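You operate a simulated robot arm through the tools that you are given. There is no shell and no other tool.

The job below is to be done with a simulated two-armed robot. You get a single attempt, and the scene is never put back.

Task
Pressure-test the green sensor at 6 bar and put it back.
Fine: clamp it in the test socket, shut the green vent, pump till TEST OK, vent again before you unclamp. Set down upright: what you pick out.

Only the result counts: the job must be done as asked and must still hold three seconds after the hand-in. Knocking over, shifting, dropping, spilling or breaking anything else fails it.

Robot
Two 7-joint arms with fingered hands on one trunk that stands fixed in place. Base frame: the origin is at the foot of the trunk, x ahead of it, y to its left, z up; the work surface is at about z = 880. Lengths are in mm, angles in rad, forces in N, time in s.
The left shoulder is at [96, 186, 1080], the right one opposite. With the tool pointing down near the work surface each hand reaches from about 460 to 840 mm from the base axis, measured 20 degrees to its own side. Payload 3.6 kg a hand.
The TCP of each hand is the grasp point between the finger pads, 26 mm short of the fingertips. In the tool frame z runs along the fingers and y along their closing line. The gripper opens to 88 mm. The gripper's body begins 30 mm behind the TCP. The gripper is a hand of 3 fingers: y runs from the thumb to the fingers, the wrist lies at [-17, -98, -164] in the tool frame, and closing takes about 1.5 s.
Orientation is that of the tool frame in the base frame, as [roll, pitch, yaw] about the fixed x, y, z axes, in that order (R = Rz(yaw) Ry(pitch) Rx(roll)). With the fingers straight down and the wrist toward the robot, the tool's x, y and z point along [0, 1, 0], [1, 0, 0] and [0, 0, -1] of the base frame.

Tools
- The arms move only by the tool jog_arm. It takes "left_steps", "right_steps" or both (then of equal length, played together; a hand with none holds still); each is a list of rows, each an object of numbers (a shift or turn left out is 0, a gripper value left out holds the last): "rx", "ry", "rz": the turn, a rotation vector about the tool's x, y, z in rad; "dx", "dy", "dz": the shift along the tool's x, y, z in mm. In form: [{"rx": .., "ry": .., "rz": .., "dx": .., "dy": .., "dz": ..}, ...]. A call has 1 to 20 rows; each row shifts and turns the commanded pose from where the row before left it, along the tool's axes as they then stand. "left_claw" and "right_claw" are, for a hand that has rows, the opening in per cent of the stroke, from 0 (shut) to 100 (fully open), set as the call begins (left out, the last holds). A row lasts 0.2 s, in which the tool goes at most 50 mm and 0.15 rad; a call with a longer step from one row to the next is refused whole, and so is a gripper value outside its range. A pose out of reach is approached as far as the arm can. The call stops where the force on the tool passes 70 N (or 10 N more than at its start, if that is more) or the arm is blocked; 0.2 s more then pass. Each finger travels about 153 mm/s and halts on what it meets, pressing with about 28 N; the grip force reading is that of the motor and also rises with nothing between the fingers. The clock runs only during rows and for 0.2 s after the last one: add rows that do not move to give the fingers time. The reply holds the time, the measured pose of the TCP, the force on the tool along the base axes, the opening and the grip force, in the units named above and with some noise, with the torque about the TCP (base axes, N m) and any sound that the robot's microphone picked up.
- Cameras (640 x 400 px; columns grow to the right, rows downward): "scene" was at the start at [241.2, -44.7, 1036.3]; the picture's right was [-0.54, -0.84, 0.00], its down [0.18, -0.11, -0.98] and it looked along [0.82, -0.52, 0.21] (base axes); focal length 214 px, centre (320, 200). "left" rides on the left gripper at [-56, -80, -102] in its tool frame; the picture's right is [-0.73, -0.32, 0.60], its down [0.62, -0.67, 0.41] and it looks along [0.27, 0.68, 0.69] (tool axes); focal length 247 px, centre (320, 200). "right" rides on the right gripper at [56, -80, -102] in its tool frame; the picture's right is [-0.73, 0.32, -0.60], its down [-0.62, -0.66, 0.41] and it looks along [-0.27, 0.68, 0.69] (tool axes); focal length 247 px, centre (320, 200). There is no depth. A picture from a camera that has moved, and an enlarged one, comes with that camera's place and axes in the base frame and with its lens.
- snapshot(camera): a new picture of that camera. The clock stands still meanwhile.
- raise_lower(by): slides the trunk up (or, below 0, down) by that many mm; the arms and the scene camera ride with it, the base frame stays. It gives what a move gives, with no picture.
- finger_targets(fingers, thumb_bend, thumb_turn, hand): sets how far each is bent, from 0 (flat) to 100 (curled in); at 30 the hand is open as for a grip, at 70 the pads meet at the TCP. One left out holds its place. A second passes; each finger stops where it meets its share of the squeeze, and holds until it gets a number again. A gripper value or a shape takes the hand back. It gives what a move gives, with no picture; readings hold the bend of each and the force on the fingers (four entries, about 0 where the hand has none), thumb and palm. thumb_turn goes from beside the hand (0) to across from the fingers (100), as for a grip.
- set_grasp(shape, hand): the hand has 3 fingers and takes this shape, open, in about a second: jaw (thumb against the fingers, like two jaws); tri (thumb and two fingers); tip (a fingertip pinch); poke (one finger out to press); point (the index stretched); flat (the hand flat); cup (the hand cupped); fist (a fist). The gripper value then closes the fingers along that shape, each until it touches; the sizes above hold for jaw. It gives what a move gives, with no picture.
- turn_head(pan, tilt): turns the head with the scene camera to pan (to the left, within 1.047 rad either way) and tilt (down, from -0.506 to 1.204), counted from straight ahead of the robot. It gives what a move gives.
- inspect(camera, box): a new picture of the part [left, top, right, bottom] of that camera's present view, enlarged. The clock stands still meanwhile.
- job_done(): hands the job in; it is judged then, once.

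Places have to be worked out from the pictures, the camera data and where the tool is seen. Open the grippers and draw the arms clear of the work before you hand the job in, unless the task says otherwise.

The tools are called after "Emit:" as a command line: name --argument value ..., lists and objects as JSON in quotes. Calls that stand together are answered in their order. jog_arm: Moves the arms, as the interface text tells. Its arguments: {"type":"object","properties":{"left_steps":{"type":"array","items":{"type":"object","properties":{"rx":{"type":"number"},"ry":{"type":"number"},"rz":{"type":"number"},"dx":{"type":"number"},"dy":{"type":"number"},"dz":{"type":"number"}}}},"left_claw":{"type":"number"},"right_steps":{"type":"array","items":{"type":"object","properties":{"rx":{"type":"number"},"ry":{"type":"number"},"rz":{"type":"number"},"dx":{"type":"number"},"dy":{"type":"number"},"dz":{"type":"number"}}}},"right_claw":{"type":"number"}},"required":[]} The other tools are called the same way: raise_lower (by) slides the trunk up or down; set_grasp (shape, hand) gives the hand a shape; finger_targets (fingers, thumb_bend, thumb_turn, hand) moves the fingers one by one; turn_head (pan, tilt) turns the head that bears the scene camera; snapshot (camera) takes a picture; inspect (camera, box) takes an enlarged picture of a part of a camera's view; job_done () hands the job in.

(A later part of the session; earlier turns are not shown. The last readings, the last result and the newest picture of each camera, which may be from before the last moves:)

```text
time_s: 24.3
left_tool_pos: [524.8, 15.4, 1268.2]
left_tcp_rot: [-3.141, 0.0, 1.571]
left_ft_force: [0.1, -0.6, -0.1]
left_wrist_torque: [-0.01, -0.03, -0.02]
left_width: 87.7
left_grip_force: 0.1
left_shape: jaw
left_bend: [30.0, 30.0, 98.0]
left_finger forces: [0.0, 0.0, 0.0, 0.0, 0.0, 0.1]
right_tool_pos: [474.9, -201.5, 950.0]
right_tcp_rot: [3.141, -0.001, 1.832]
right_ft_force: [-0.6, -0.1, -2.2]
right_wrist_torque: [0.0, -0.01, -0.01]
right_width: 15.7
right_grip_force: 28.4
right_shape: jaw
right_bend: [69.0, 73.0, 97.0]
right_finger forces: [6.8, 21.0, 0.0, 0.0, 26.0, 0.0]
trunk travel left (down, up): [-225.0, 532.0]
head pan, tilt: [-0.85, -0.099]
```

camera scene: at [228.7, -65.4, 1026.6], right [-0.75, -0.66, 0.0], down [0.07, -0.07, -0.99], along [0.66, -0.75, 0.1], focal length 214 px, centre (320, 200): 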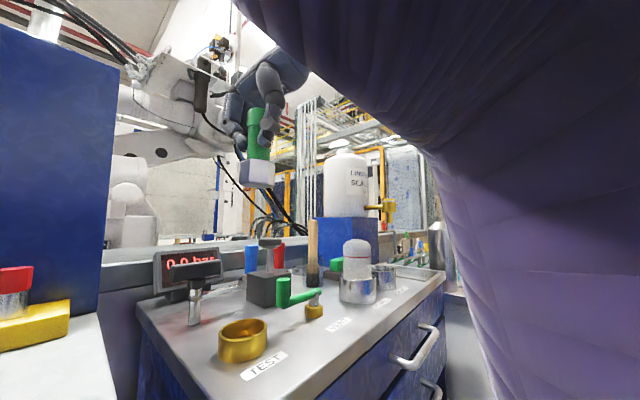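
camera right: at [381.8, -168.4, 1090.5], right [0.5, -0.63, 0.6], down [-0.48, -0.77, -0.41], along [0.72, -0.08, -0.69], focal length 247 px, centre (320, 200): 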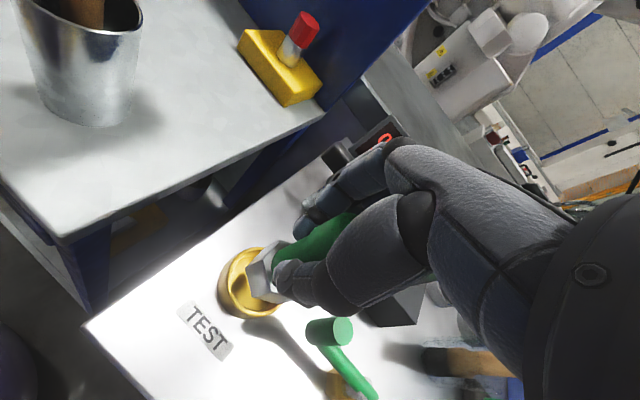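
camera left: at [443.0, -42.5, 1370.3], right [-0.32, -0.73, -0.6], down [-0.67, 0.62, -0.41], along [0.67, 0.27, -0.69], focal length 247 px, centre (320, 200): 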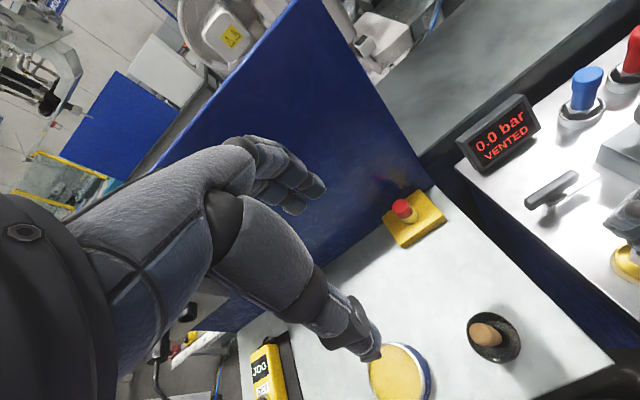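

No contact yet at z=950 (it was gripped at 949 in the holder). I continue 1 mm at a time.

Emit:
jog_arm --right_steps '[{"dz": 1}]'

Emit:
jog_arm --right_steps '[{"dz": 1}]'

Emit:
jog_arm --right_steps '[{"dz": 1}]'

```text
time_s: 24.7
left_tool_pos: [523.6, 14.9, 1268.3]
left_tcp_rot: [3.141, 0.001, 1.569]
left_ft_force: [-0.2, 0.6, -0.5]
left_wrist_torque: [0.0, 0.02, -0.03]
left_width: 87.8
left_grip_force: 0.1
left_shape: jaw
left_bend: [30.0, 30.0, 98.0]
left_finger forces: [0.0, 0.0, 0.0, 0.0, 0.0, 0.0]
right_tool_pos: [475.7, -201.4, 949.2]
right_tcp_rot: [3.141, -0.002, 1.83]
right_ft_force: [0.4, -0.4, -1.2]
right_wrist_torque: [0.02, 0.02, -0.01]
right_width: 15.9
right_grip_force: 28.0
right_shape: jaw
right_bend: [69.0, 74.0, 97.0]
right_finger forces: [6.8, 21.1, 0.1, 0.0, 26.0, 0.2]
trunk travel left (down, up): [-225.0, 532.0]
head pan, tilt: [-0.85, -0.099]
```

```text
time_s: 25.1
left_tool_pos: [524.3, 15.8, 1268.1]
left_tcp_rot: [3.142, 0.001, 1.572]
left_ft_force: [-0.3, -0.6, 0.1]
left_wrist_torque: [-0.01, 0.0, 0.0]
left_width: 87.5
left_grip_force: 0.0
left_shape: jaw
left_bend: [30.0, 30.0, 98.0]
left_finger forces: [0.0, 0.0, 0.1, 0.1, 0.0, 0.0]
right_tool_pos: [475.9, -200.2, 949.6]
right_tcp_rot: [-3.141, -0.001, 1.831]
right_ft_force: [0.2, 1.4, 0.7]
right_wrist_torque: [0.0, 0.01, 0.04]
right_width: 15.9
right_grip_force: 28.2
right_shape: jaw
right_bend: [69.0, 74.0, 97.0]
right_finger forces: [7.3, 20.8, 0.0, 0.0, 26.3, 0.0]
trunk travel left (down, up): [-225.0, 532.0]
head pan, tilt: [-0.85, -0.099]
```

```text
time_s: 25.5
left_tool_pos: [523.7, 15.1, 1268.2]
left_tcp_rot: [3.141, 0.0, 1.57]
left_ft_force: [-0.4, -0.6, 0.2]
left_wrist_torque: [0.01, 0.03, -0.03]
left_width: 87.8
left_grip_force: 0.0
left_shape: jaw
left_bend: [30.0, 30.0, 98.0]
left_finger forces: [0.0, 0.0, 0.0, 0.1, 0.0, 0.0]
right_tool_pos: [476.2, -201.5, 947.9]
right_tcp_rot: [3.139, 0.001, 1.83]
right_ft_force: [-0.2, 0.8, 5.4]
right_wrist_torque: [0.03, 0.05, -0.01]
right_width: 16.2
right_grip_force: 27.7
right_shape: jaw
right_bend: [69.0, 74.0, 97.0]
right_finger forces: [7.8, 21.4, 0.0, 0.1, 27.1, 0.0]
trunk travel left (down, up): [-225.0, 532.0]
head pan, tilt: [-0.85, -0.099]
```

Fz rose to +5.4 N, so the sensor is seated in the TEST socket. I open the right hand, then check the picture.

Emit:
jog_arm --right_steps '[{}, {}, {}, {}, {}, {}]' --right_claw 90

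Emit:
inspect --camera "scene" --box '[150, 200, 350, 390]'

Emit:
snapshot --camera "right"

```text
time_s: 26.9
left_tool_pos: [523.7, 15.6, 1267.8]
left_tcp_rot: [-3.14, -0.001, 1.57]
left_ft_force: [0.0, -0.7, 0.2]
left_wrist_torque: [-0.02, 0.0, -0.01]
left_width: 87.8
left_grip_force: 0.0
left_shape: jaw
left_bend: [30.0, 30.0, 98.0]
left_finger forces: [0.1, 0.1, 0.0, 0.1, 0.0, 0.1]
right_tool_pos: [475.3, -203.4, 947.6]
right_tcp_rot: [3.14, 0.0, 1.83]
right_ft_force: [0.7, -0.1, -0.8]
right_wrist_torque: [0.0, 0.01, -0.02]
right_width: 79.1
right_grip_force: 0.1
right_shape: jaw
right_bend: [31.0, 33.0, 98.0]
right_finger forces: [0.0, 0.1, 0.0, 0.0, 0.0, 0.1]
trunk travel left (down, up): [-225.0, 532.0]
head pan, tilt: [-0.85, -0.099]
```

```text
2.11 times, centred on (250, 295) of scene
camera zoom: at [228.9, -65.8, 1026.5], right [-0.75, -0.66, 0.0], down [0.07, -0.07, -1.0], along [0.66, -0.75, 0.1], focal length 452 px, centre (467, 0)
```

zoom: 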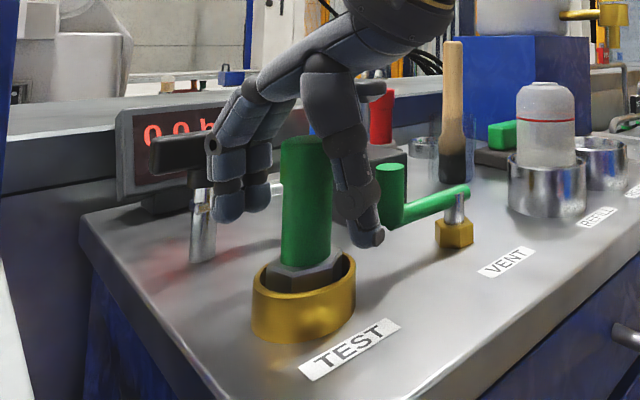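

```text
taken
camera right: at [382.8, -167.4, 1050.1], right [0.5, -0.63, 0.6], down [-0.48, -0.77, -0.41], along [0.72, -0.08, -0.69], focal length 247 px, centre (320, 200)
```

right: 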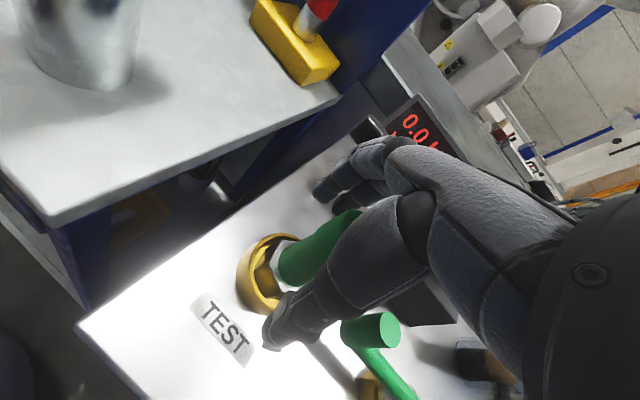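

The sensor stands upright in the TEST ring, released. I lift the right hand straight up, then draw it off to the right to make room for the left hand at the clamp.

Emit:
jog_arm --right_steps '[{"dz": -10}, {"dz": -20}, {"dz": -25}, {"dz": -25}, {"dz": -25}, {"dz": -25}, {"dz": -25}, {"dz": -25}, {"dz": -25}, {"dx": -40, "dy": -10}, {"dx": -40, "dy": -10}, {"dx": -40, "dy": -10}, {"dx": -40, "dy": -10}, {"dx": -40, "dy": -10}]' --right_claw 100

Emit:
turn_head --pan -0.55 --tilt 0.15

Emit:
snapshot --camera "scene"

Emit:
snapshot --camera "right"

```text
time_s: 29.9
left_tool_pos: [522.8, 14.0, 1268.8]
left_tcp_rot: [3.14, -0.001, 1.57]
left_ft_force: [-0.4, 0.0, 0.6]
left_wrist_torque: [-0.01, 0.02, 0.03]
left_width: 87.7
left_grip_force: 0.1
left_shape: jaw
left_bend: [30.0, 30.0, 98.0]
left_finger forces: [0.0, 0.0, 0.0, 0.0, 0.0, 0.1]
right_tool_pos: [476.3, -409.2, 1151.6]
right_tcp_rot: [3.141, -0.001, 1.831]
right_ft_force: [-0.4, 0.2, -0.2]
right_wrist_torque: [0.02, -0.01, -0.02]
right_width: 87.7
right_grip_force: 0.2
right_shape: jaw
right_bend: [30.0, 30.0, 98.0]
right_finger forces: [0.0, 0.0, 0.0, 0.0, 0.1, 0.0]
trunk travel left (down, up): [-225.0, 532.0]
head pan, tilt: [-0.85, -0.099]
```

```text
time_s: 30.7
left_tool_pos: [523.1, 15.7, 1267.5]
left_tcp_rot: [-3.14, 0.0, 1.571]
left_ft_force: [0.6, -0.3, 0.4]
left_wrist_torque: [0.0, -0.02, 0.0]
left_width: 87.2
left_grip_force: 0.0
left_shape: jaw
left_bend: [30.0, 30.0, 98.0]
left_finger forces: [0.0, 0.1, 0.1, 0.0, 0.0, 0.0]
right_tool_pos: [477.6, -407.9, 1151.4]
right_tcp_rot: [3.142, -0.001, 1.831]
right_ft_force: [-0.4, 0.2, 0.7]
right_wrist_torque: [0.0, -0.03, -0.01]
right_width: 87.8
right_grip_force: 0.1
right_shape: jaw
right_bend: [30.0, 30.0, 98.0]
right_finger forces: [0.0, 0.0, 0.1, 0.1, 0.0, 0.0]
trunk travel left (down, up): [-225.0, 532.0]
head pan, tilt: [-0.55, 0.15]
```

```text
taken
camera scene: at [250.5, -49.0, 1003.9], right [-0.52, -0.85, 0.0], down [-0.13, 0.08, -0.99], along [0.84, -0.52, -0.15], focal length 214 px, centre (320, 200)
```

scene: 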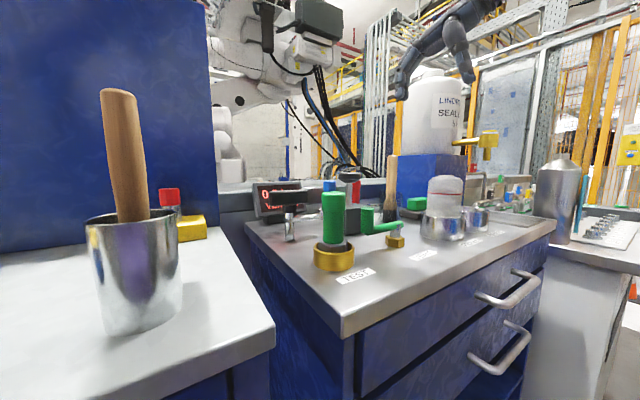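

```text
taken
camera right: at [385.1, -373.1, 1254.5], right [0.5, -0.63, 0.6], down [-0.48, -0.77, -0.41], along [0.72, -0.08, -0.69], focal length 247 px, centre (320, 200)
```

right: 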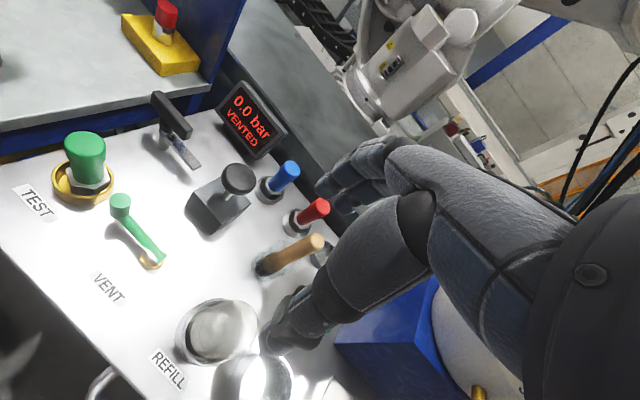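

The right-hand camera now gives a good overview of the clamp, socket and display. I zoom in on the clamp and vent lever to measure them.

Emit:
inspect --camera "right" --box '[30, 80, 230, 220]'

Emit:
inspect --camera "right" --box '[80, 150, 260, 300]'

Emit:
inspect --camera "scene" --box '[240, 165, 400, 275]'

Emit:
inspect --camera "left" --box '[480, 80, 640, 260]'

```text
2.86 times, centred on (130, 150) of right
camera zoom: at [385.1, -373.1, 1254.5], right [0.5, -0.63, 0.6], down [-0.48, -0.77, -0.41], along [0.72, -0.08, -0.69], focal length 706 px, centre (863, 343)
```

zoom: 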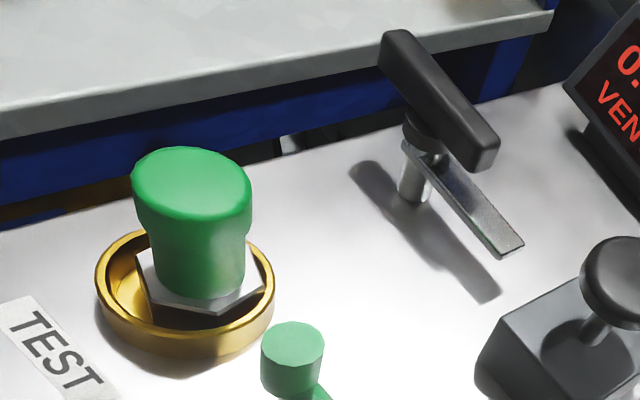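

```text
2.67 times, centred on (170, 225) of right
camera zoom: at [385.1, -373.1, 1254.5], right [0.5, -0.63, 0.6], down [-0.48, -0.77, -0.41], along [0.72, -0.08, -0.69], focal length 659 px, centre (720, 133)
```

zoom: 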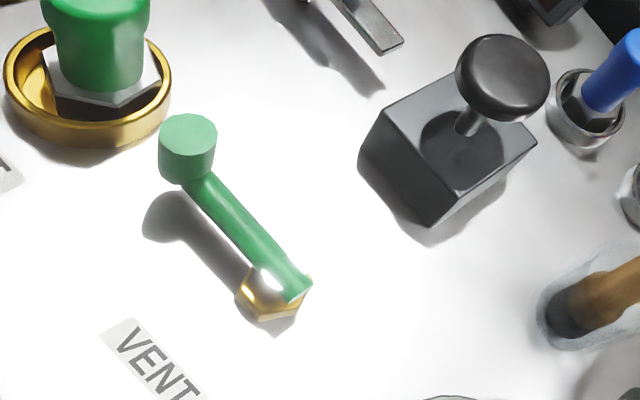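

```text
3.64 times, centred on (320, 220) of scene
camera zoom: at [250.5, -49.0, 1003.9], right [-0.52, -0.85, 0.0], down [-0.13, 0.08, -0.99], along [0.84, -0.52, -0.15], focal length 780 px, centre (320, 127)
```

zoom: 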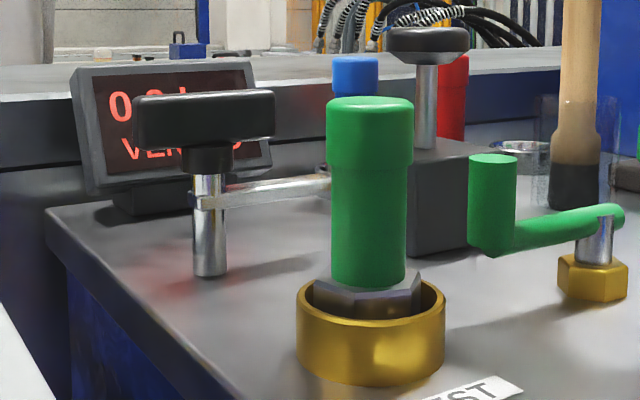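

```text
2.22 times, centred on (560, 170) of left
camera zoom: at [442.5, -42.5, 1370.5], right [-0.32, -0.73, -0.6], down [-0.67, 0.62, -0.41], along [0.68, 0.27, -0.69], focal length 549 px, centre (-213, 267)
```

zoom: 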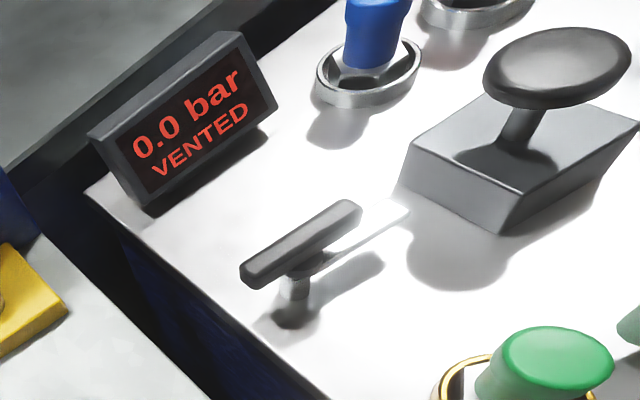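

The clamp post is at about [576,-196]; its T-handle runs along y (−166…−226) at z≈939–964, and the arm points to −y. I bring the open left hand above the handle to turn it clockwise later.

Emit:
jog_arm --left_steps '[{"dx": -35, "dy": 9, "dz": 26}, {"dx": -35, "dy": 9, "dz": 26}, {"dx": -35, "dy": 9, "dz": 26}, {"dx": -35, "dy": 9, "dz": 26}, {"dx": -35, "dy": 9, "dz": 26}, {"dx": -35, "dy": 9, "dz": 26}]'

Emit:
snapshot --camera "left"

Emit:
snapshot --camera "right"

Emit:
snapshot --camera "scene"

```text
time_s: 32.1
left_tool_pos: [568.2, -158.0, 1101.9]
left_tcp_rot: [-3.14, 0.0, 1.57]
left_ft_force: [0.6, 0.5, 0.1]
left_wrist_torque: [0.01, 0.01, 0.01]
left_width: 87.9
left_grip_force: 0.0
left_shape: jaw
left_bend: [30.0, 30.0, 98.0]
left_finger forces: [0.1, 0.0, 0.0, 0.0, 0.0, 0.1]
left hand out of reach, approached as far as the arm can: row 5, 6
right_tool_pos: [477.9, -407.6, 1150.8]
right_tcp_rot: [-3.139, 0.001, 1.83]
right_ft_force: [0.1, -0.7, -0.3]
right_wrist_torque: [-0.01, 0.0, 0.01]
right_width: 87.5
right_grip_force: 0.1
right_shape: jaw
right_bend: [30.0, 30.0, 98.0]
right_finger forces: [0.1, 0.1, 0.0, 0.1, 0.1, 0.0]
trunk travel left (down, up): [-225.0, 532.0]
head pan, tilt: [-0.55, 0.15]
```

```text
taken
camera left: at [487.0, -216.2, 1204.8], right [-0.32, -0.74, -0.6], down [-0.67, 0.62, -0.41], along [0.67, 0.27, -0.69], focal length 247 px, centre (320, 200)
```

left: 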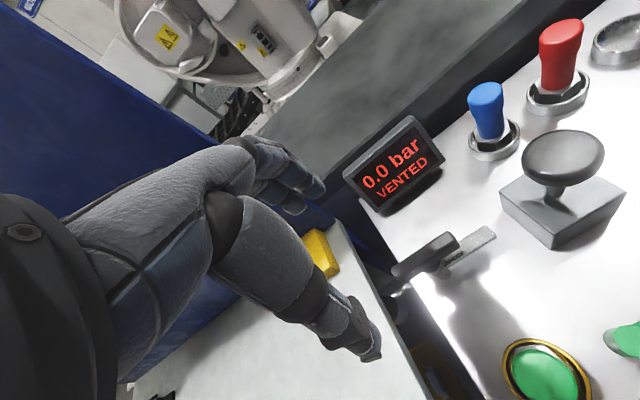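

```text
taken
camera right: at [387.2, -373.4, 1253.5], right [0.5, -0.63, 0.6], down [-0.48, -0.77, -0.41], along [0.72, -0.08, -0.69], focal length 247 px, centre (320, 200)
```

right: 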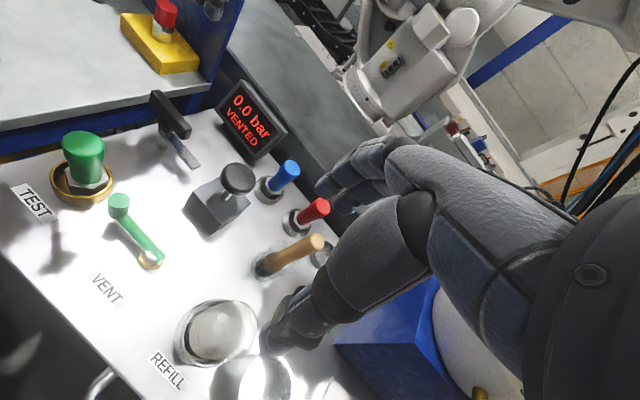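

```text
taken
camera scene: at [252.0, -49.0, 1003.3], right [-0.52, -0.85, 0.0], down [-0.13, 0.08, -0.99], along [0.84, -0.52, -0.15], focal length 214 px, centre (320, 200)
```

scene: 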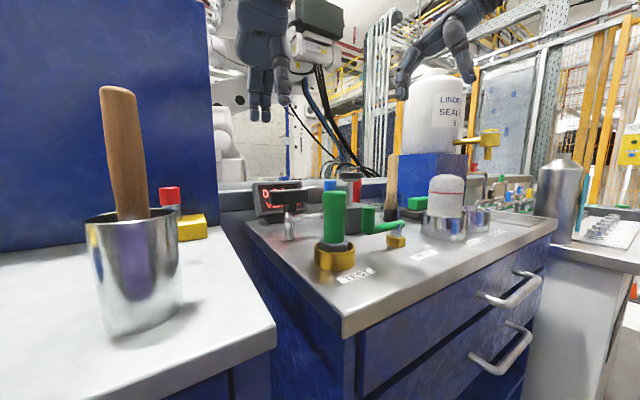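

With the wrist pointing straight back the left hand stopped short at y=-158 (out of reach). I yaw it clockwise so its wrist moves toward its own shoulder, and try again for the point above the handle.

Emit:
jog_arm --left_steps '[{"rz": 0.13, "dz": 10}, {"rz": 0.13, "dz": 10}, {"rz": 0.13}, {"rz": 0.13}, {}]'

```text
time_s: 33.3
left_tool_pos: [565.1, -158.2, 1083.4]
left_tcp_rot: [-3.141, -0.001, 1.049]
left_ft_force: [0.7, -0.7, -0.7]
left_wrist_torque: [-0.01, -0.03, 0.0]
left_width: 87.9
left_grip_force: 0.0
left_shape: jaw
left_bend: [30.0, 30.0, 98.0]
left_finger forces: [0.1, 0.1, 0.1, 0.1, 0.1, 0.1]
right_tool_pos: [477.2, -407.8, 1150.6]
right_tcp_rot: [-3.141, 0.001, 1.832]
right_ft_force: [-0.5, 0.0, -0.5]
right_wrist_torque: [0.0, 0.01, -0.01]
right_width: 87.5
right_grip_force: 0.0
right_shape: jaw
right_bend: [30.0, 30.0, 98.0]
right_finger forces: [0.1, 0.1, 0.1, 0.0, 0.0, 0.1]
trunk travel left (down, up): [-225.0, 532.0]
head pan, tilt: [-0.55, 0.15]
```

Yaw is now 1.05 without complaint. I move toward the point above the handle [576,-196] and see whether it is reachable.

Emit:
jog_arm --left_steps '[{"dx": -9.2, "dy": 9.5}, {"dx": -9.2, "dy": 9.5}, {"dx": -9.2, "dy": 9.5}, {}]'

Emit:
snapshot --camera "left"

Emit:
snapshot --camera "scene"

```text
time_s: 34.3
left_tool_pos: [578.6, -195.8, 1084.2]
left_tcp_rot: [-3.141, 0.002, 1.052]
left_ft_force: [-0.2, 0.3, 0.1]
left_wrist_torque: [0.02, -0.01, -0.03]
left_width: 87.7
left_grip_force: 0.1
left_shape: jaw
left_bend: [30.0, 30.0, 98.0]
left_finger forces: [0.0, 0.0, 0.0, 0.1, 0.0, 0.1]
right_tool_pos: [477.9, -408.7, 1152.8]
right_tcp_rot: [-3.14, 0.0, 1.831]
right_ft_force: [-0.3, -0.6, 0.9]
right_wrist_torque: [0.0, -0.01, -0.01]
right_width: 87.5
right_grip_force: 0.0
right_shape: jaw
right_bend: [30.0, 30.0, 98.0]
right_finger forces: [0.0, 0.2, 0.0, 0.0, 0.1, 0.1]
trunk travel left (down, up): [-225.0, 532.0]
head pan, tilt: [-0.55, 0.15]
```

```text
taken
camera left: at [480.0, -206.0, 1186.8], right [-0.64, -0.48, -0.6], down [-0.27, 0.87, -0.41], along [0.72, -0.1, -0.69], focal length 247 px, centre (320, 200)
```

left: 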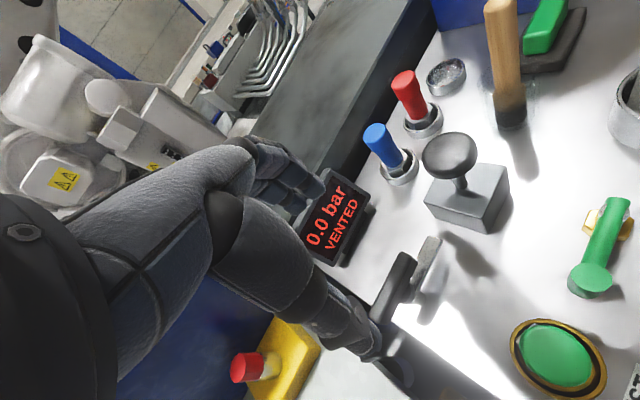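

```text
taken
camera scene: at [250.8, -48.8, 1003.8], right [-0.52, -0.85, 0.0], down [-0.13, 0.08, -0.99], along [0.84, -0.52, -0.15], focal length 214 px, centre (320, 200)
```

scene: 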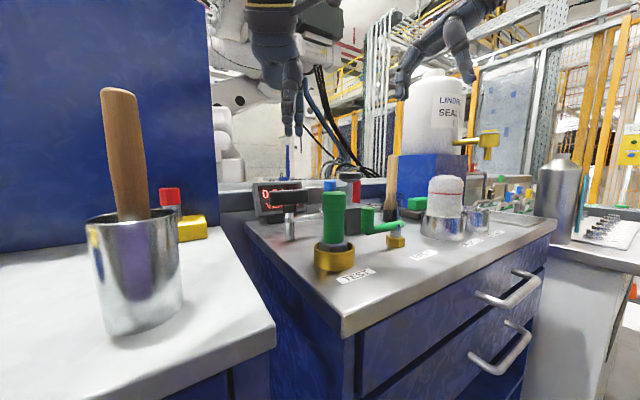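

At yaw 1.05 the left hand reaches above the handle. I lower to z≈1010 (fingertips still above the handle top at ~964) and test turning back toward yaw 1.57 so the jaws square up to the bar.

Emit:
jog_arm --left_steps '[{"dz": 25}, {"dz": 25}, {"dz": 24}, {"rz": -0.13}, {"rz": -0.13}, {"rz": -0.13}, {"rz": -0.12}, {}]'

Emit:
snapshot --camera "left"

Emit:
snapshot --camera "scene"

```text
time_s: 36.1
left_tool_pos: [612.4, -155.4, 1031.3]
left_tcp_rot: [-3.141, -0.001, 1.562]
left_ft_force: [-0.1, 0.3, -0.9]
left_wrist_torque: [0.0, -0.02, 0.0]
left_width: 87.9
left_grip_force: 0.0
left_shape: jaw
left_bend: [30.0, 30.0, 98.0]
left_finger forces: [0.0, 0.0, 0.1, 0.1, 0.1, 0.1]
left hand out of reach, approached as far as the arm can: row 6, 7
right_tool_pos: [478.5, -407.4, 1151.7]
right_tcp_rot: [3.141, -0.001, 1.83]
right_ft_force: [-0.3, -0.2, 0.6]
right_wrist_torque: [-0.03, 0.01, 0.0]
right_width: 87.5
right_grip_force: 0.0
right_shape: jaw
right_bend: [30.0, 30.0, 98.0]
right_finger forces: [0.1, 0.0, 0.0, 0.0, 0.1, 0.0]
trunk travel left (down, up): [-225.0, 532.0]
head pan, tilt: [-0.55, 0.15]
```

```text
taken
camera left: at [530.3, -211.8, 1134.3], right [-0.32, -0.73, -0.6], down [-0.66, 0.63, -0.41], along [0.68, 0.26, -0.69], focal length 247 px, centre (320, 200)
```

left: 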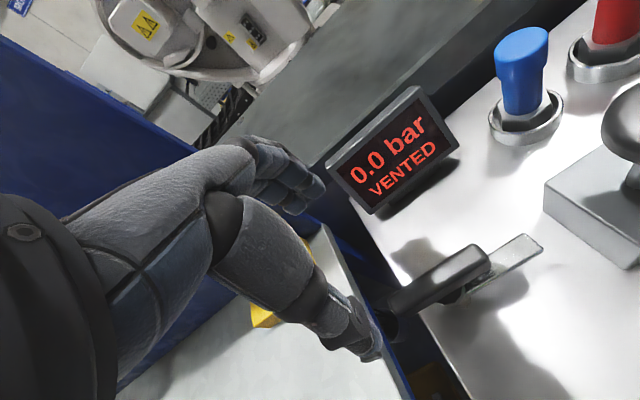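

```text
taken
camera scene: at [250.5, -49.0, 1003.9], right [-0.52, -0.85, 0.0], down [-0.13, 0.08, -0.99], along [0.84, -0.52, -0.15], focal length 214 px, centre (320, 200)
```

scene: 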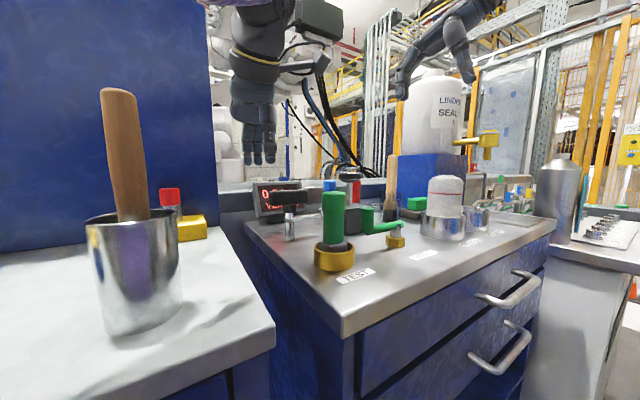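

At yaw 1.57 the arm drifted off position, so the limit is near yaw 1.25. I turn to yaw ≈1.21 and go back over the handle at z≈1005; the closing jaws will then square the bar up themselves.

Emit:
jog_arm --left_steps '[{"rz": 0.117}, {"rz": 0.117}, {"rz": 0.117}, {"dx": -17, "dy": -6.6}, {"dx": -17, "dy": -6.6}, {"dx": -17, "dy": -6.6}, {"dz": 13}, {"dz": 13}]'

Emit:
snapshot --camera "left"

Emit:
snapshot --camera "right"

```text
time_s: 37.9
left_tool_pos: [575.9, -195.8, 1005.8]
left_tcp_rot: [-3.141, 0.001, 1.21]
left_ft_force: [-0.2, 0.5, 0.3]
left_wrist_torque: [0.03, -0.02, 0.0]
left_width: 87.9
left_grip_force: 0.1
left_shape: jaw
left_bend: [30.0, 30.0, 98.0]
left_finger forces: [0.0, 0.0, 0.0, 0.0, 0.0, 0.0]
right_tool_pos: [476.3, -409.7, 1153.0]
right_tcp_rot: [-3.14, 0.0, 1.831]
right_ft_force: [0.4, 0.0, 0.0]
right_wrist_torque: [0.02, -0.02, -0.05]
right_width: 87.7
right_grip_force: 0.1
right_shape: jaw
right_bend: [30.0, 30.0, 98.0]
right_finger forces: [0.0, 0.1, 0.0, 0.0, 0.0, 0.1]
trunk travel left (down, up): [-225.0, 532.0]
head pan, tilt: [-0.55, 0.15]
```

```text
taken
camera left: at [479.7, -221.5, 1108.2], right [-0.56, -0.58, -0.6], down [-0.4, 0.82, -0.41], along [0.73, 0.01, -0.69], focal length 247 px, centre (320, 200)
```

left: 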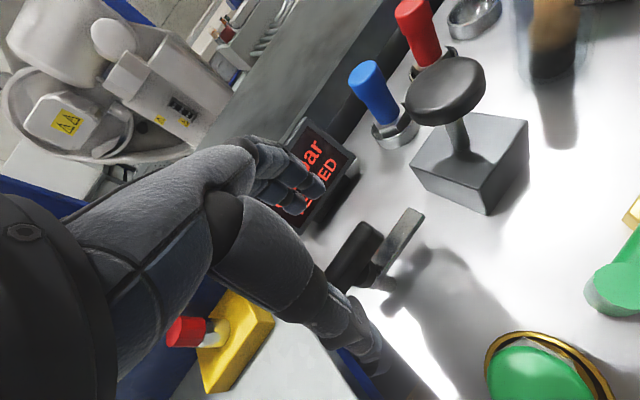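

```text
taken
camera right: at [385.1, -373.3, 1254.5], right [0.5, -0.63, 0.6], down [-0.48, -0.77, -0.41], along [0.72, -0.08, -0.69], focal length 247 px, centre (320, 200)
```

right: 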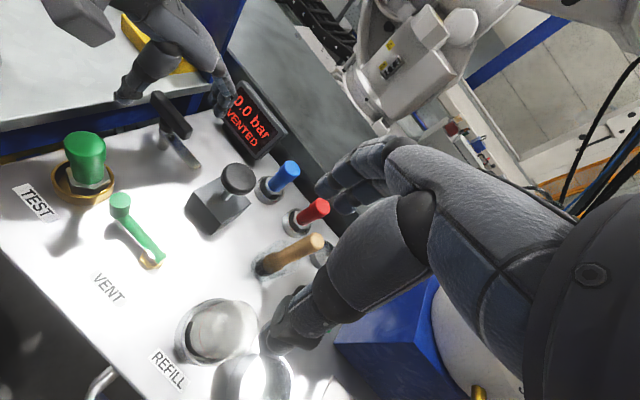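

The left hand is centred over the handle at z≈1006. I descend to z≈960 so the fingertips straddle the bar but stay above the clamp arm.

Emit:
jog_arm --left_steps '[{"dz": 12}, {"dz": 12}, {"dz": 11}, {"dz": 11}]'

Emit:
snapshot --camera "left"

Emit:
inspect --camera "right" --box '[30, 50, 290, 230]'

Emit:
inspect --camera "scene" --box '[220, 100, 420, 280]'

```text
time_s: 38.9
left_tool_pos: [574.7, -194.8, 958.6]
left_tcp_rot: [-3.141, 0.0, 1.21]
left_ft_force: [0.0, 0.0, -0.3]
left_wrist_torque: [0.02, 0.01, -0.04]
left_width: 88.0
left_grip_force: 0.0
left_shape: jaw
left_bend: [30.0, 30.0, 98.0]
left_finger forces: [0.0, 0.0, 0.0, 0.0, 0.1, 0.1]
right_tool_pos: [478.0, -408.7, 1151.6]
right_tcp_rot: [3.142, 0.0, 1.831]
right_ft_force: [-0.4, 0.0, 0.4]
right_wrist_torque: [0.0, 0.01, 0.0]
right_width: 87.8
right_grip_force: 0.2
right_shape: jaw
right_bend: [30.0, 30.0, 98.0]
right_finger forces: [0.0, 0.0, 0.0, 0.0, 0.0, 0.0]
trunk travel left (down, up): [-225.0, 532.0]
head pan, tilt: [-0.55, 0.15]
```

```text
taken
camera left: at [479.7, -221.5, 1062.0], right [-0.56, -0.57, -0.6], down [-0.4, 0.82, -0.41], along [0.73, 0.01, -0.69], focal length 247 px, centre (320, 200)
```

left: 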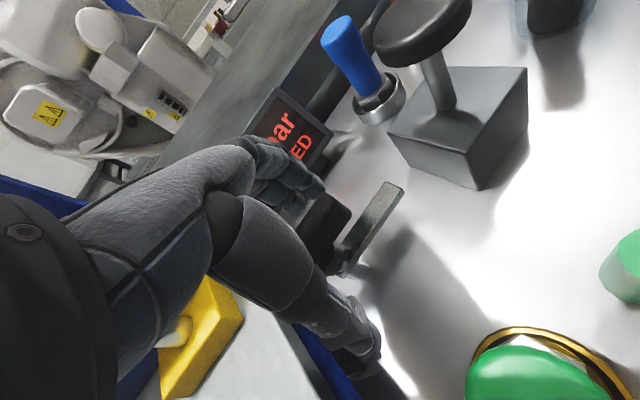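

```text
2.22 times, centred on (160, 140) of right
camera zoom: at [385.3, -373.3, 1254.5], right [0.5, -0.63, 0.6], down [-0.48, -0.77, -0.41], along [0.72, -0.08, -0.69], focal length 549 px, centre (676, 333)
```

zoom: 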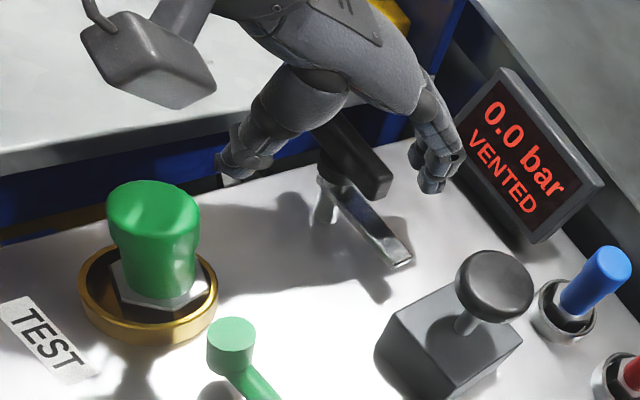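

```text
2.22 times, centred on (320, 190) of scene
camera zoom: at [250.6, -48.9, 1003.9], right [-0.52, -0.85, 0.0], down [-0.13, 0.08, -0.99], along [0.84, -0.52, -0.15], focal length 477 px, centre (320, 222)
```

zoom: 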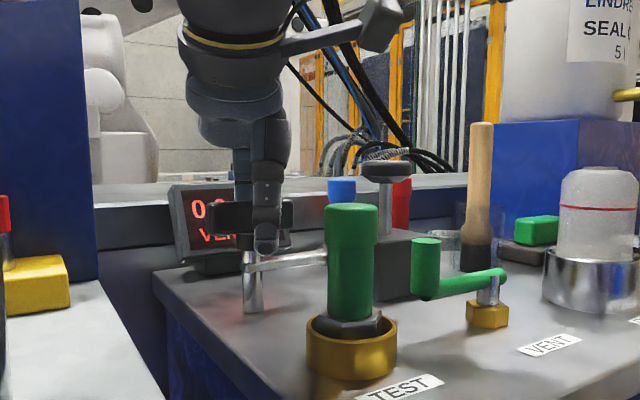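

Thumb is on the near side of the bar and the fingers on the far side, clear of the display and sensor. I close the left hand on the handle.

Emit:
jog_arm --left_steps '[{}, {}, {}, {}, {}, {}, {}, {}]' --left_claw 0

Emit:
inspect --camera "right" --box '[30, 50, 290, 230]'

Emit:
snapshot --camera "left"

```text
time_s: 40.7
left_tool_pos: [575.3, -195.4, 959.0]
left_tcp_rot: [-3.139, 0.0, 1.209]
left_ft_force: [-0.8, -1.3, -5.4]
left_wrist_torque: [0.0, 0.01, -0.01]
left_width: 16.6
left_grip_force: 27.9
left_shape: jaw
left_bend: [55.0, 74.0, 100.0]
left_finger forces: [9.6, 15.5, 0.0, 0.1, 22.8, 0.0]
right_tool_pos: [477.0, -408.4, 1151.5]
right_tcp_rot: [3.141, 0.0, 1.83]
right_ft_force: [0.3, 0.8, -0.1]
right_wrist_torque: [0.01, 0.01, -0.02]
right_width: 87.7
right_grip_force: 0.0
right_shape: jaw
right_bend: [30.0, 30.0, 98.0]
right_finger forces: [0.0, 0.0, 0.1, 0.0, 0.1, 0.0]
trunk travel left (down, up): [-225.0, 532.0]
head pan, tilt: [-0.55, 0.15]
```

```text
2.22 times, centred on (160, 140) of right
camera zoom: at [385.5, -373.6, 1254.3], right [0.5, -0.63, 0.6], down [-0.48, -0.77, -0.41], along [0.72, -0.08, -0.69], focal length 549 px, centre (676, 333)
```

zoom: 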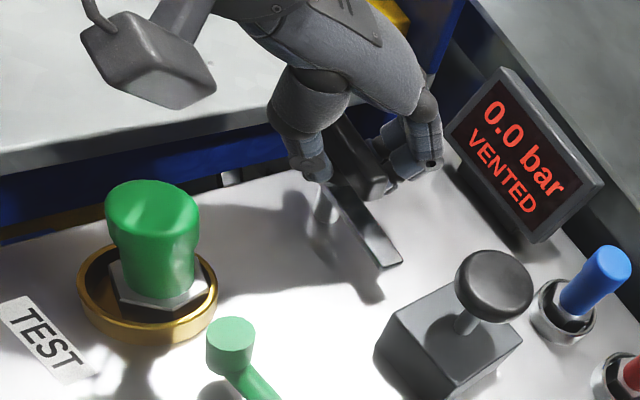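

```text
taken
camera left: at [479.9, -221.8, 1061.7], right [-0.56, -0.57, -0.6], down [-0.4, 0.82, -0.41], along [0.73, 0.01, -0.69], focal length 247 px, centre (320, 200)
```

left: 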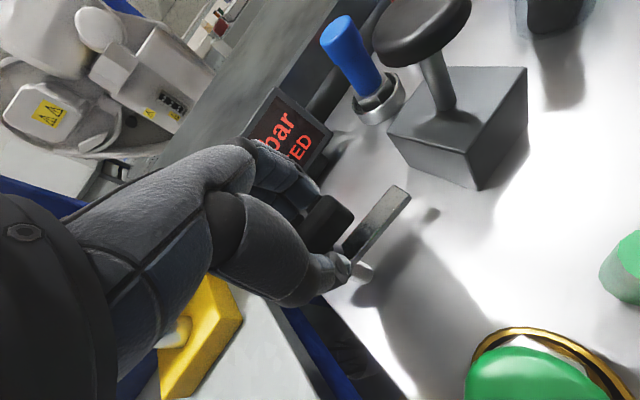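

The grip is on (28 N) and closing already nudged the arm slightly clockwise. I now turn the left hand clockwise about the post in small steps and watch the forces.

Emit:
jog_arm --left_steps '[{"rz": 0.1}, {"rz": 0.1}, {"rz": 0.1}]'

Emit:
inspect --camera "right" --box '[30, 50, 290, 230]'

```text
time_s: 41.5
left_tool_pos: [575.8, -195.9, 959.3]
left_tcp_rot: [-3.14, 0.0, 0.91]
left_ft_force: [-5.8, 4.1, -7.1]
left_wrist_torque: [0.12, 0.13, 0.11]
left_width: 15.8
left_grip_force: 28.2
left_shape: jaw
left_bend: [56.0, 74.0, 100.0]
left_finger forces: [11.9, 11.5, 0.0, 0.0, 26.6, 0.1]
right_tool_pos: [477.5, -408.1, 1152.4]
right_tcp_rot: [3.141, 0.0, 1.832]
right_ft_force: [-0.1, 0.4, -0.2]
right_wrist_torque: [0.02, -0.01, 0.01]
right_width: 87.7
right_grip_force: 0.1
right_shape: jaw
right_bend: [30.0, 30.0, 98.0]
right_finger forces: [0.0, 0.1, 0.0, 0.0, 0.1, 0.1]
trunk travel left (down, up): [-225.0, 532.0]
head pan, tilt: [-0.55, 0.15]
```

```text
2.22 times, centred on (160, 140) of right
camera zoom: at [385.0, -373.0, 1254.6], right [0.5, -0.63, 0.6], down [-0.48, -0.77, -0.41], along [0.72, -0.08, -0.69], focal length 549 px, centre (676, 333)
```

zoom: 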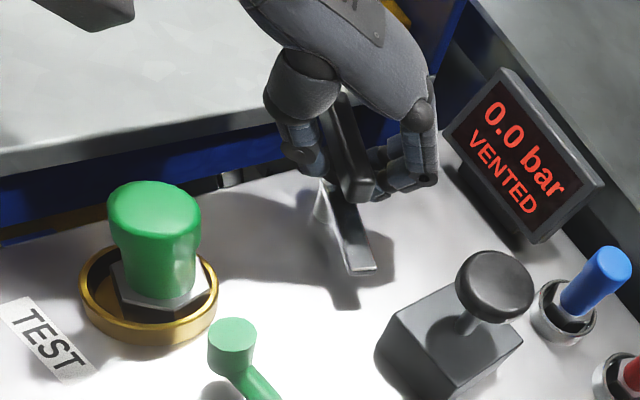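

The clamp arm swings clockwise with the handle at low force. I continue turning.

Emit:
jog_arm --left_steps '[{"rz": 0.1}, {"rz": 0.1}, {"rz": 0.1}, {"rz": 0.1}]'

Emit:
inspect --camera "right" --box '[30, 50, 290, 230]'

```text
time_s: 42.5
left_tool_pos: [575.0, -194.0, 959.3]
left_tcp_rot: [-3.141, 0.0, 0.508]
left_ft_force: [-9.1, 10.9, -7.3]
left_wrist_torque: [0.24, 0.17, 0.14]
left_width: 15.4
left_grip_force: 28.3
left_shape: jaw
left_bend: [58.0, 73.0, 100.0]
left_finger forces: [12.5, 6.8, 0.0, 0.1, 28.8, 0.1]
right_tool_pos: [477.8, -407.2, 1152.9]
right_tcp_rot: [-3.141, 0.0, 1.83]
right_ft_force: [0.3, 0.4, -0.3]
right_wrist_torque: [-0.02, 0.0, -0.02]
right_width: 87.6
right_grip_force: 0.1
right_shape: jaw
right_bend: [30.0, 30.0, 98.0]
right_finger forces: [0.0, 0.0, 0.1, 0.0, 0.1, 0.0]
trunk travel left (down, up): [-225.0, 532.0]
head pan, tilt: [-0.55, 0.15]
```

```text
2.22 times, centred on (160, 140) of right
camera zoom: at [384.8, -372.2, 1255.0], right [0.5, -0.63, 0.6], down [-0.48, -0.77, -0.41], along [0.72, -0.08, -0.69], focal length 549 px, centre (676, 333)
```

zoom: 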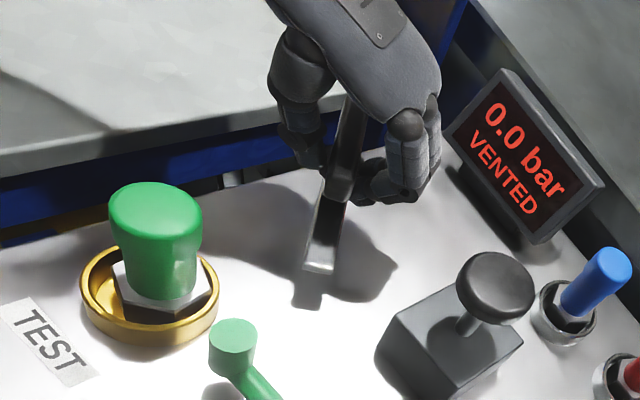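

The arm has swung about 45°; the lateral force shows the pivot is a few mm off the grip centre. I relieve that with a small shift and continue turning about the corrected pivot.

Emit:
jog_arm --left_steps '[{"dx": -1.1, "dy": -3.2}, {"rz": 0.1, "dy": -0.5}, {"rz": 0.1, "dy": -0.5}, {"rz": 0.1, "dy": -0.5}]'

Emit:
inspect --camera "right" --box '[30, 50, 290, 230]'

```text
time_s: 43.5
left_tool_pos: [573.3, -191.8, 959.0]
left_tcp_rot: [3.141, 0.0, 0.21]
left_ft_force: [2.3, 2.9, -7.6]
left_wrist_torque: [0.13, -0.06, 0.06]
left_width: 15.3
left_grip_force: 28.3
left_shape: jaw
left_bend: [58.0, 73.0, 100.0]
left_finger forces: [10.6, 14.5, 0.0, 0.1, 23.6, 0.0]
right_tool_pos: [478.4, -407.2, 1150.9]
right_tcp_rot: [-3.139, 0.001, 1.831]
right_ft_force: [-0.1, 0.7, -0.2]
right_wrist_torque: [-0.01, 0.01, -0.02]
right_width: 87.7
right_grip_force: 0.0
right_shape: jaw
right_bend: [30.0, 30.0, 98.0]
right_finger forces: [0.1, 0.0, 0.0, 0.0, 0.0, 0.0]
trunk travel left (down, up): [-225.0, 532.0]
head pan, tilt: [-0.55, 0.15]
```

```text
2.22 times, centred on (160, 140) of right
camera zoom: at [386.1, -373.2, 1254.2], right [0.5, -0.63, 0.6], down [-0.48, -0.77, -0.41], along [0.72, -0.08, -0.69], focal length 549 px, centre (676, 333)
```

zoom: 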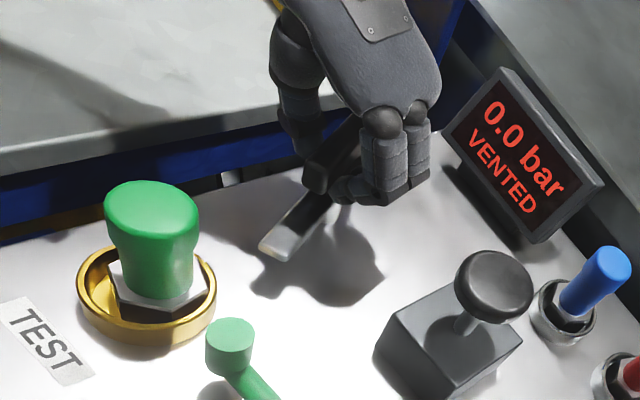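

Forces dropped to ~3 N; the arm is about 60–65° round. I continue turning toward the socket.

Emit:
jog_arm --left_steps '[{"rz": 0.1, "dy": -0.5}, {"rz": 0.1, "dy": -0.5}, {"rz": 0.1, "dy": -0.5}]'

Emit:
inspect --camera "right" --box '[30, 50, 290, 230]'

```text
time_s: 44.3
left_tool_pos: [564.2, -185.3, 953.3]
left_tcp_rot: [3.14, -0.001, -0.095]
left_ft_force: [13.6, -14.2, 1.8]
left_wrist_torque: [-0.36, -0.23, 0.27]
left_width: 17.0
left_grip_force: 28.0
left_shape: jaw
left_bend: [54.0, 79.0, 100.0]
left_finger forces: [16.1, 13.7, 0.1, 0.0, 14.9, 0.0]
left hand out of reach, approached as far as the arm can: row 2, 3
right_tool_pos: [477.1, -409.2, 1150.7]
right_tcp_rot: [-3.14, -0.001, 1.831]
right_ft_force: [-0.4, -1.3, 0.7]
right_wrist_torque: [-0.02, -0.01, -0.03]
right_width: 87.7
right_grip_force: 0.1
right_shape: jaw
right_bend: [30.0, 30.0, 98.0]
right_finger forces: [0.0, 0.0, 0.1, 0.1, 0.0, 0.1]
trunk travel left (down, up): [-225.0, 532.0]
head pan, tilt: [-0.55, 0.15]
```

```text
2.22 times, centred on (160, 140) of right
camera zoom: at [386.1, -375.4, 1253.6], right [0.5, -0.63, 0.6], down [-0.48, -0.77, -0.41], along [0.72, -0.08, -0.69], focal length 549 px, centre (676, 333)
```

zoom: 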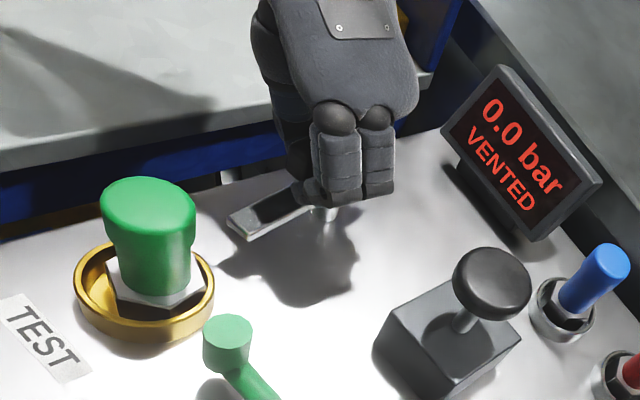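

The left arm hit its reach limit near yaw −0.1, but the clamp arm now points almost straight at the socket. I look from all cameras before releasing.

Emit:
snapshot --camera "left"

Emit:
inspect --camera "scene" --box '[220, 100, 420, 280]'

Emit:
inspect --camera "right" --box '[60, 90, 190, 190]'

```text
taken
camera left: at [513.9, -101.2, 1055.5], right [-0.7, 0.38, -0.6], down [0.68, 0.6, -0.41], along [0.2, -0.7, -0.69], focal length 247 px, centre (320, 200)
```

left: 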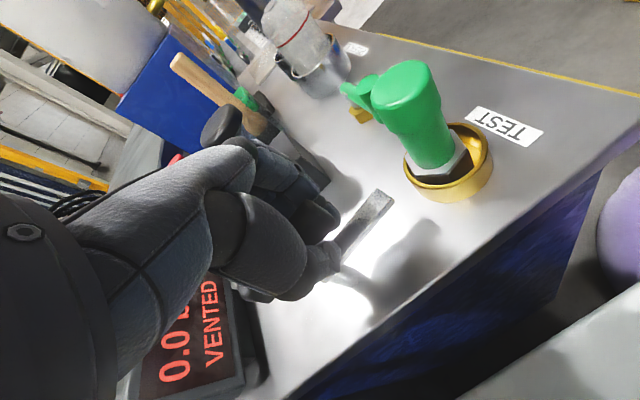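

```text
2.22 times, centred on (320, 190) of scene
camera zoom: at [251.4, -50.6, 1003.5], right [-0.52, -0.85, 0.0], down [-0.13, 0.08, -0.99], along [0.84, -0.52, -0.15], focal length 477 px, centre (320, 222)
```

zoom: 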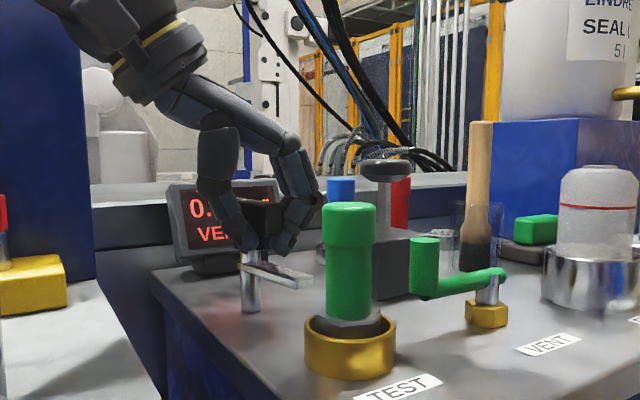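

```text
4.00 times, centred on (125, 140) of right
camera zoom: at [386.1, -375.4, 1253.6], right [0.5, -0.63, 0.6], down [-0.48, -0.77, -0.41], along [0.72, -0.08, -0.69], focal length 988 px, centre (1100, 440)
```

zoom: 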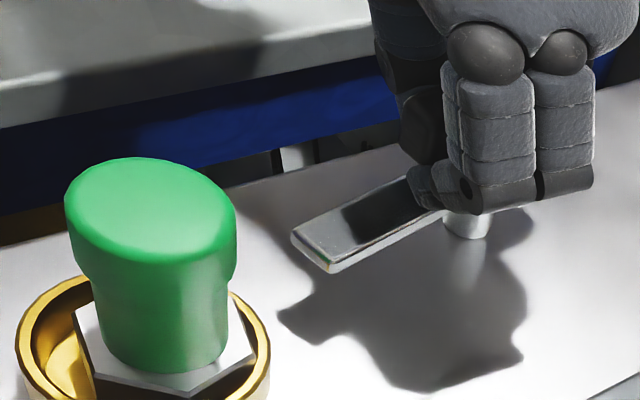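

The arm points at the socket. I open the left hand to release the handle and see where it rests.

Emit:
jog_arm --left_steps '[{}, {}, {}, {}, {}, {}]' --left_claw 90

Emit:
inspect --camera "right" --box '[30, 50, 290, 230]'

Emit:
snapshot --camera "left"

```text
time_s: 45.7
left_tool_pos: [563.7, -180.7, 954.0]
left_tcp_rot: [3.141, 0.001, -0.09]
left_ft_force: [-0.9, 0.1, -0.2]
left_wrist_torque: [0.03, 0.01, 0.01]
left_width: 78.9
left_grip_force: 0.0
left_shape: jaw
left_bend: [31.0, 33.0, 98.0]
left_finger forces: [0.1, 0.0, 0.0, 0.0, 0.0, 0.0]
right_tool_pos: [477.7, -407.5, 1152.1]
right_tcp_rot: [3.141, -0.001, 1.832]
right_ft_force: [0.2, 0.2, -0.7]
right_wrist_torque: [0.0, -0.01, -0.04]
right_width: 87.7
right_grip_force: 0.1
right_shape: jaw
right_bend: [30.0, 30.0, 98.0]
right_finger forces: [0.0, 0.0, 0.0, 0.1, 0.1, 0.0]
trunk travel left (down, up): [-225.0, 532.0]
head pan, tilt: [-0.55, 0.15]
```

```text
2.22 times, centred on (160, 140) of right
camera zoom: at [385.2, -373.3, 1254.5], right [0.5, -0.63, 0.6], down [-0.48, -0.77, -0.41], along [0.72, -0.08, -0.69], focal length 549 px, centre (676, 333)
```

zoom: 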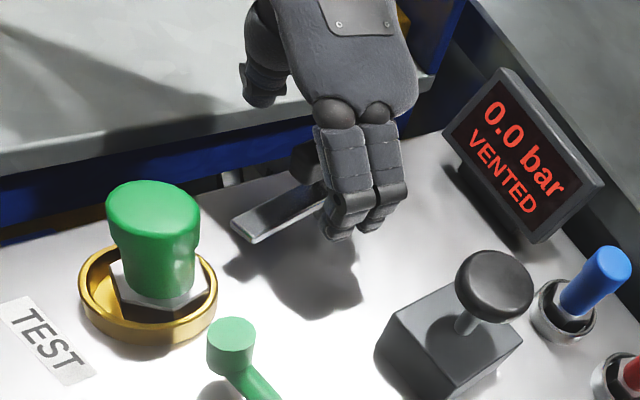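

```text
taken
camera left: at [514.1, -97.5, 1056.3], right [-0.7, 0.38, -0.6], down [0.68, 0.61, -0.41], along [0.21, -0.7, -0.69], focal length 247 px, centre (320, 200)
```

left: 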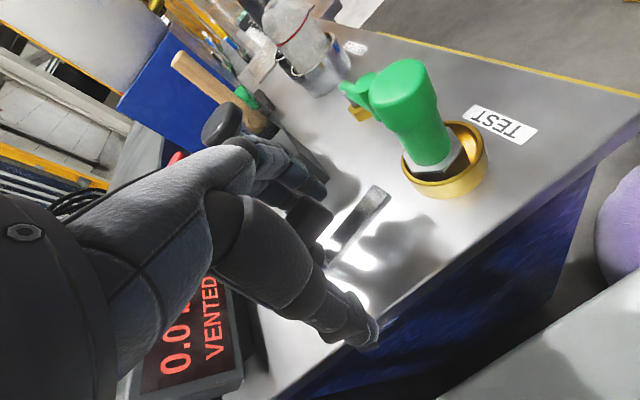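

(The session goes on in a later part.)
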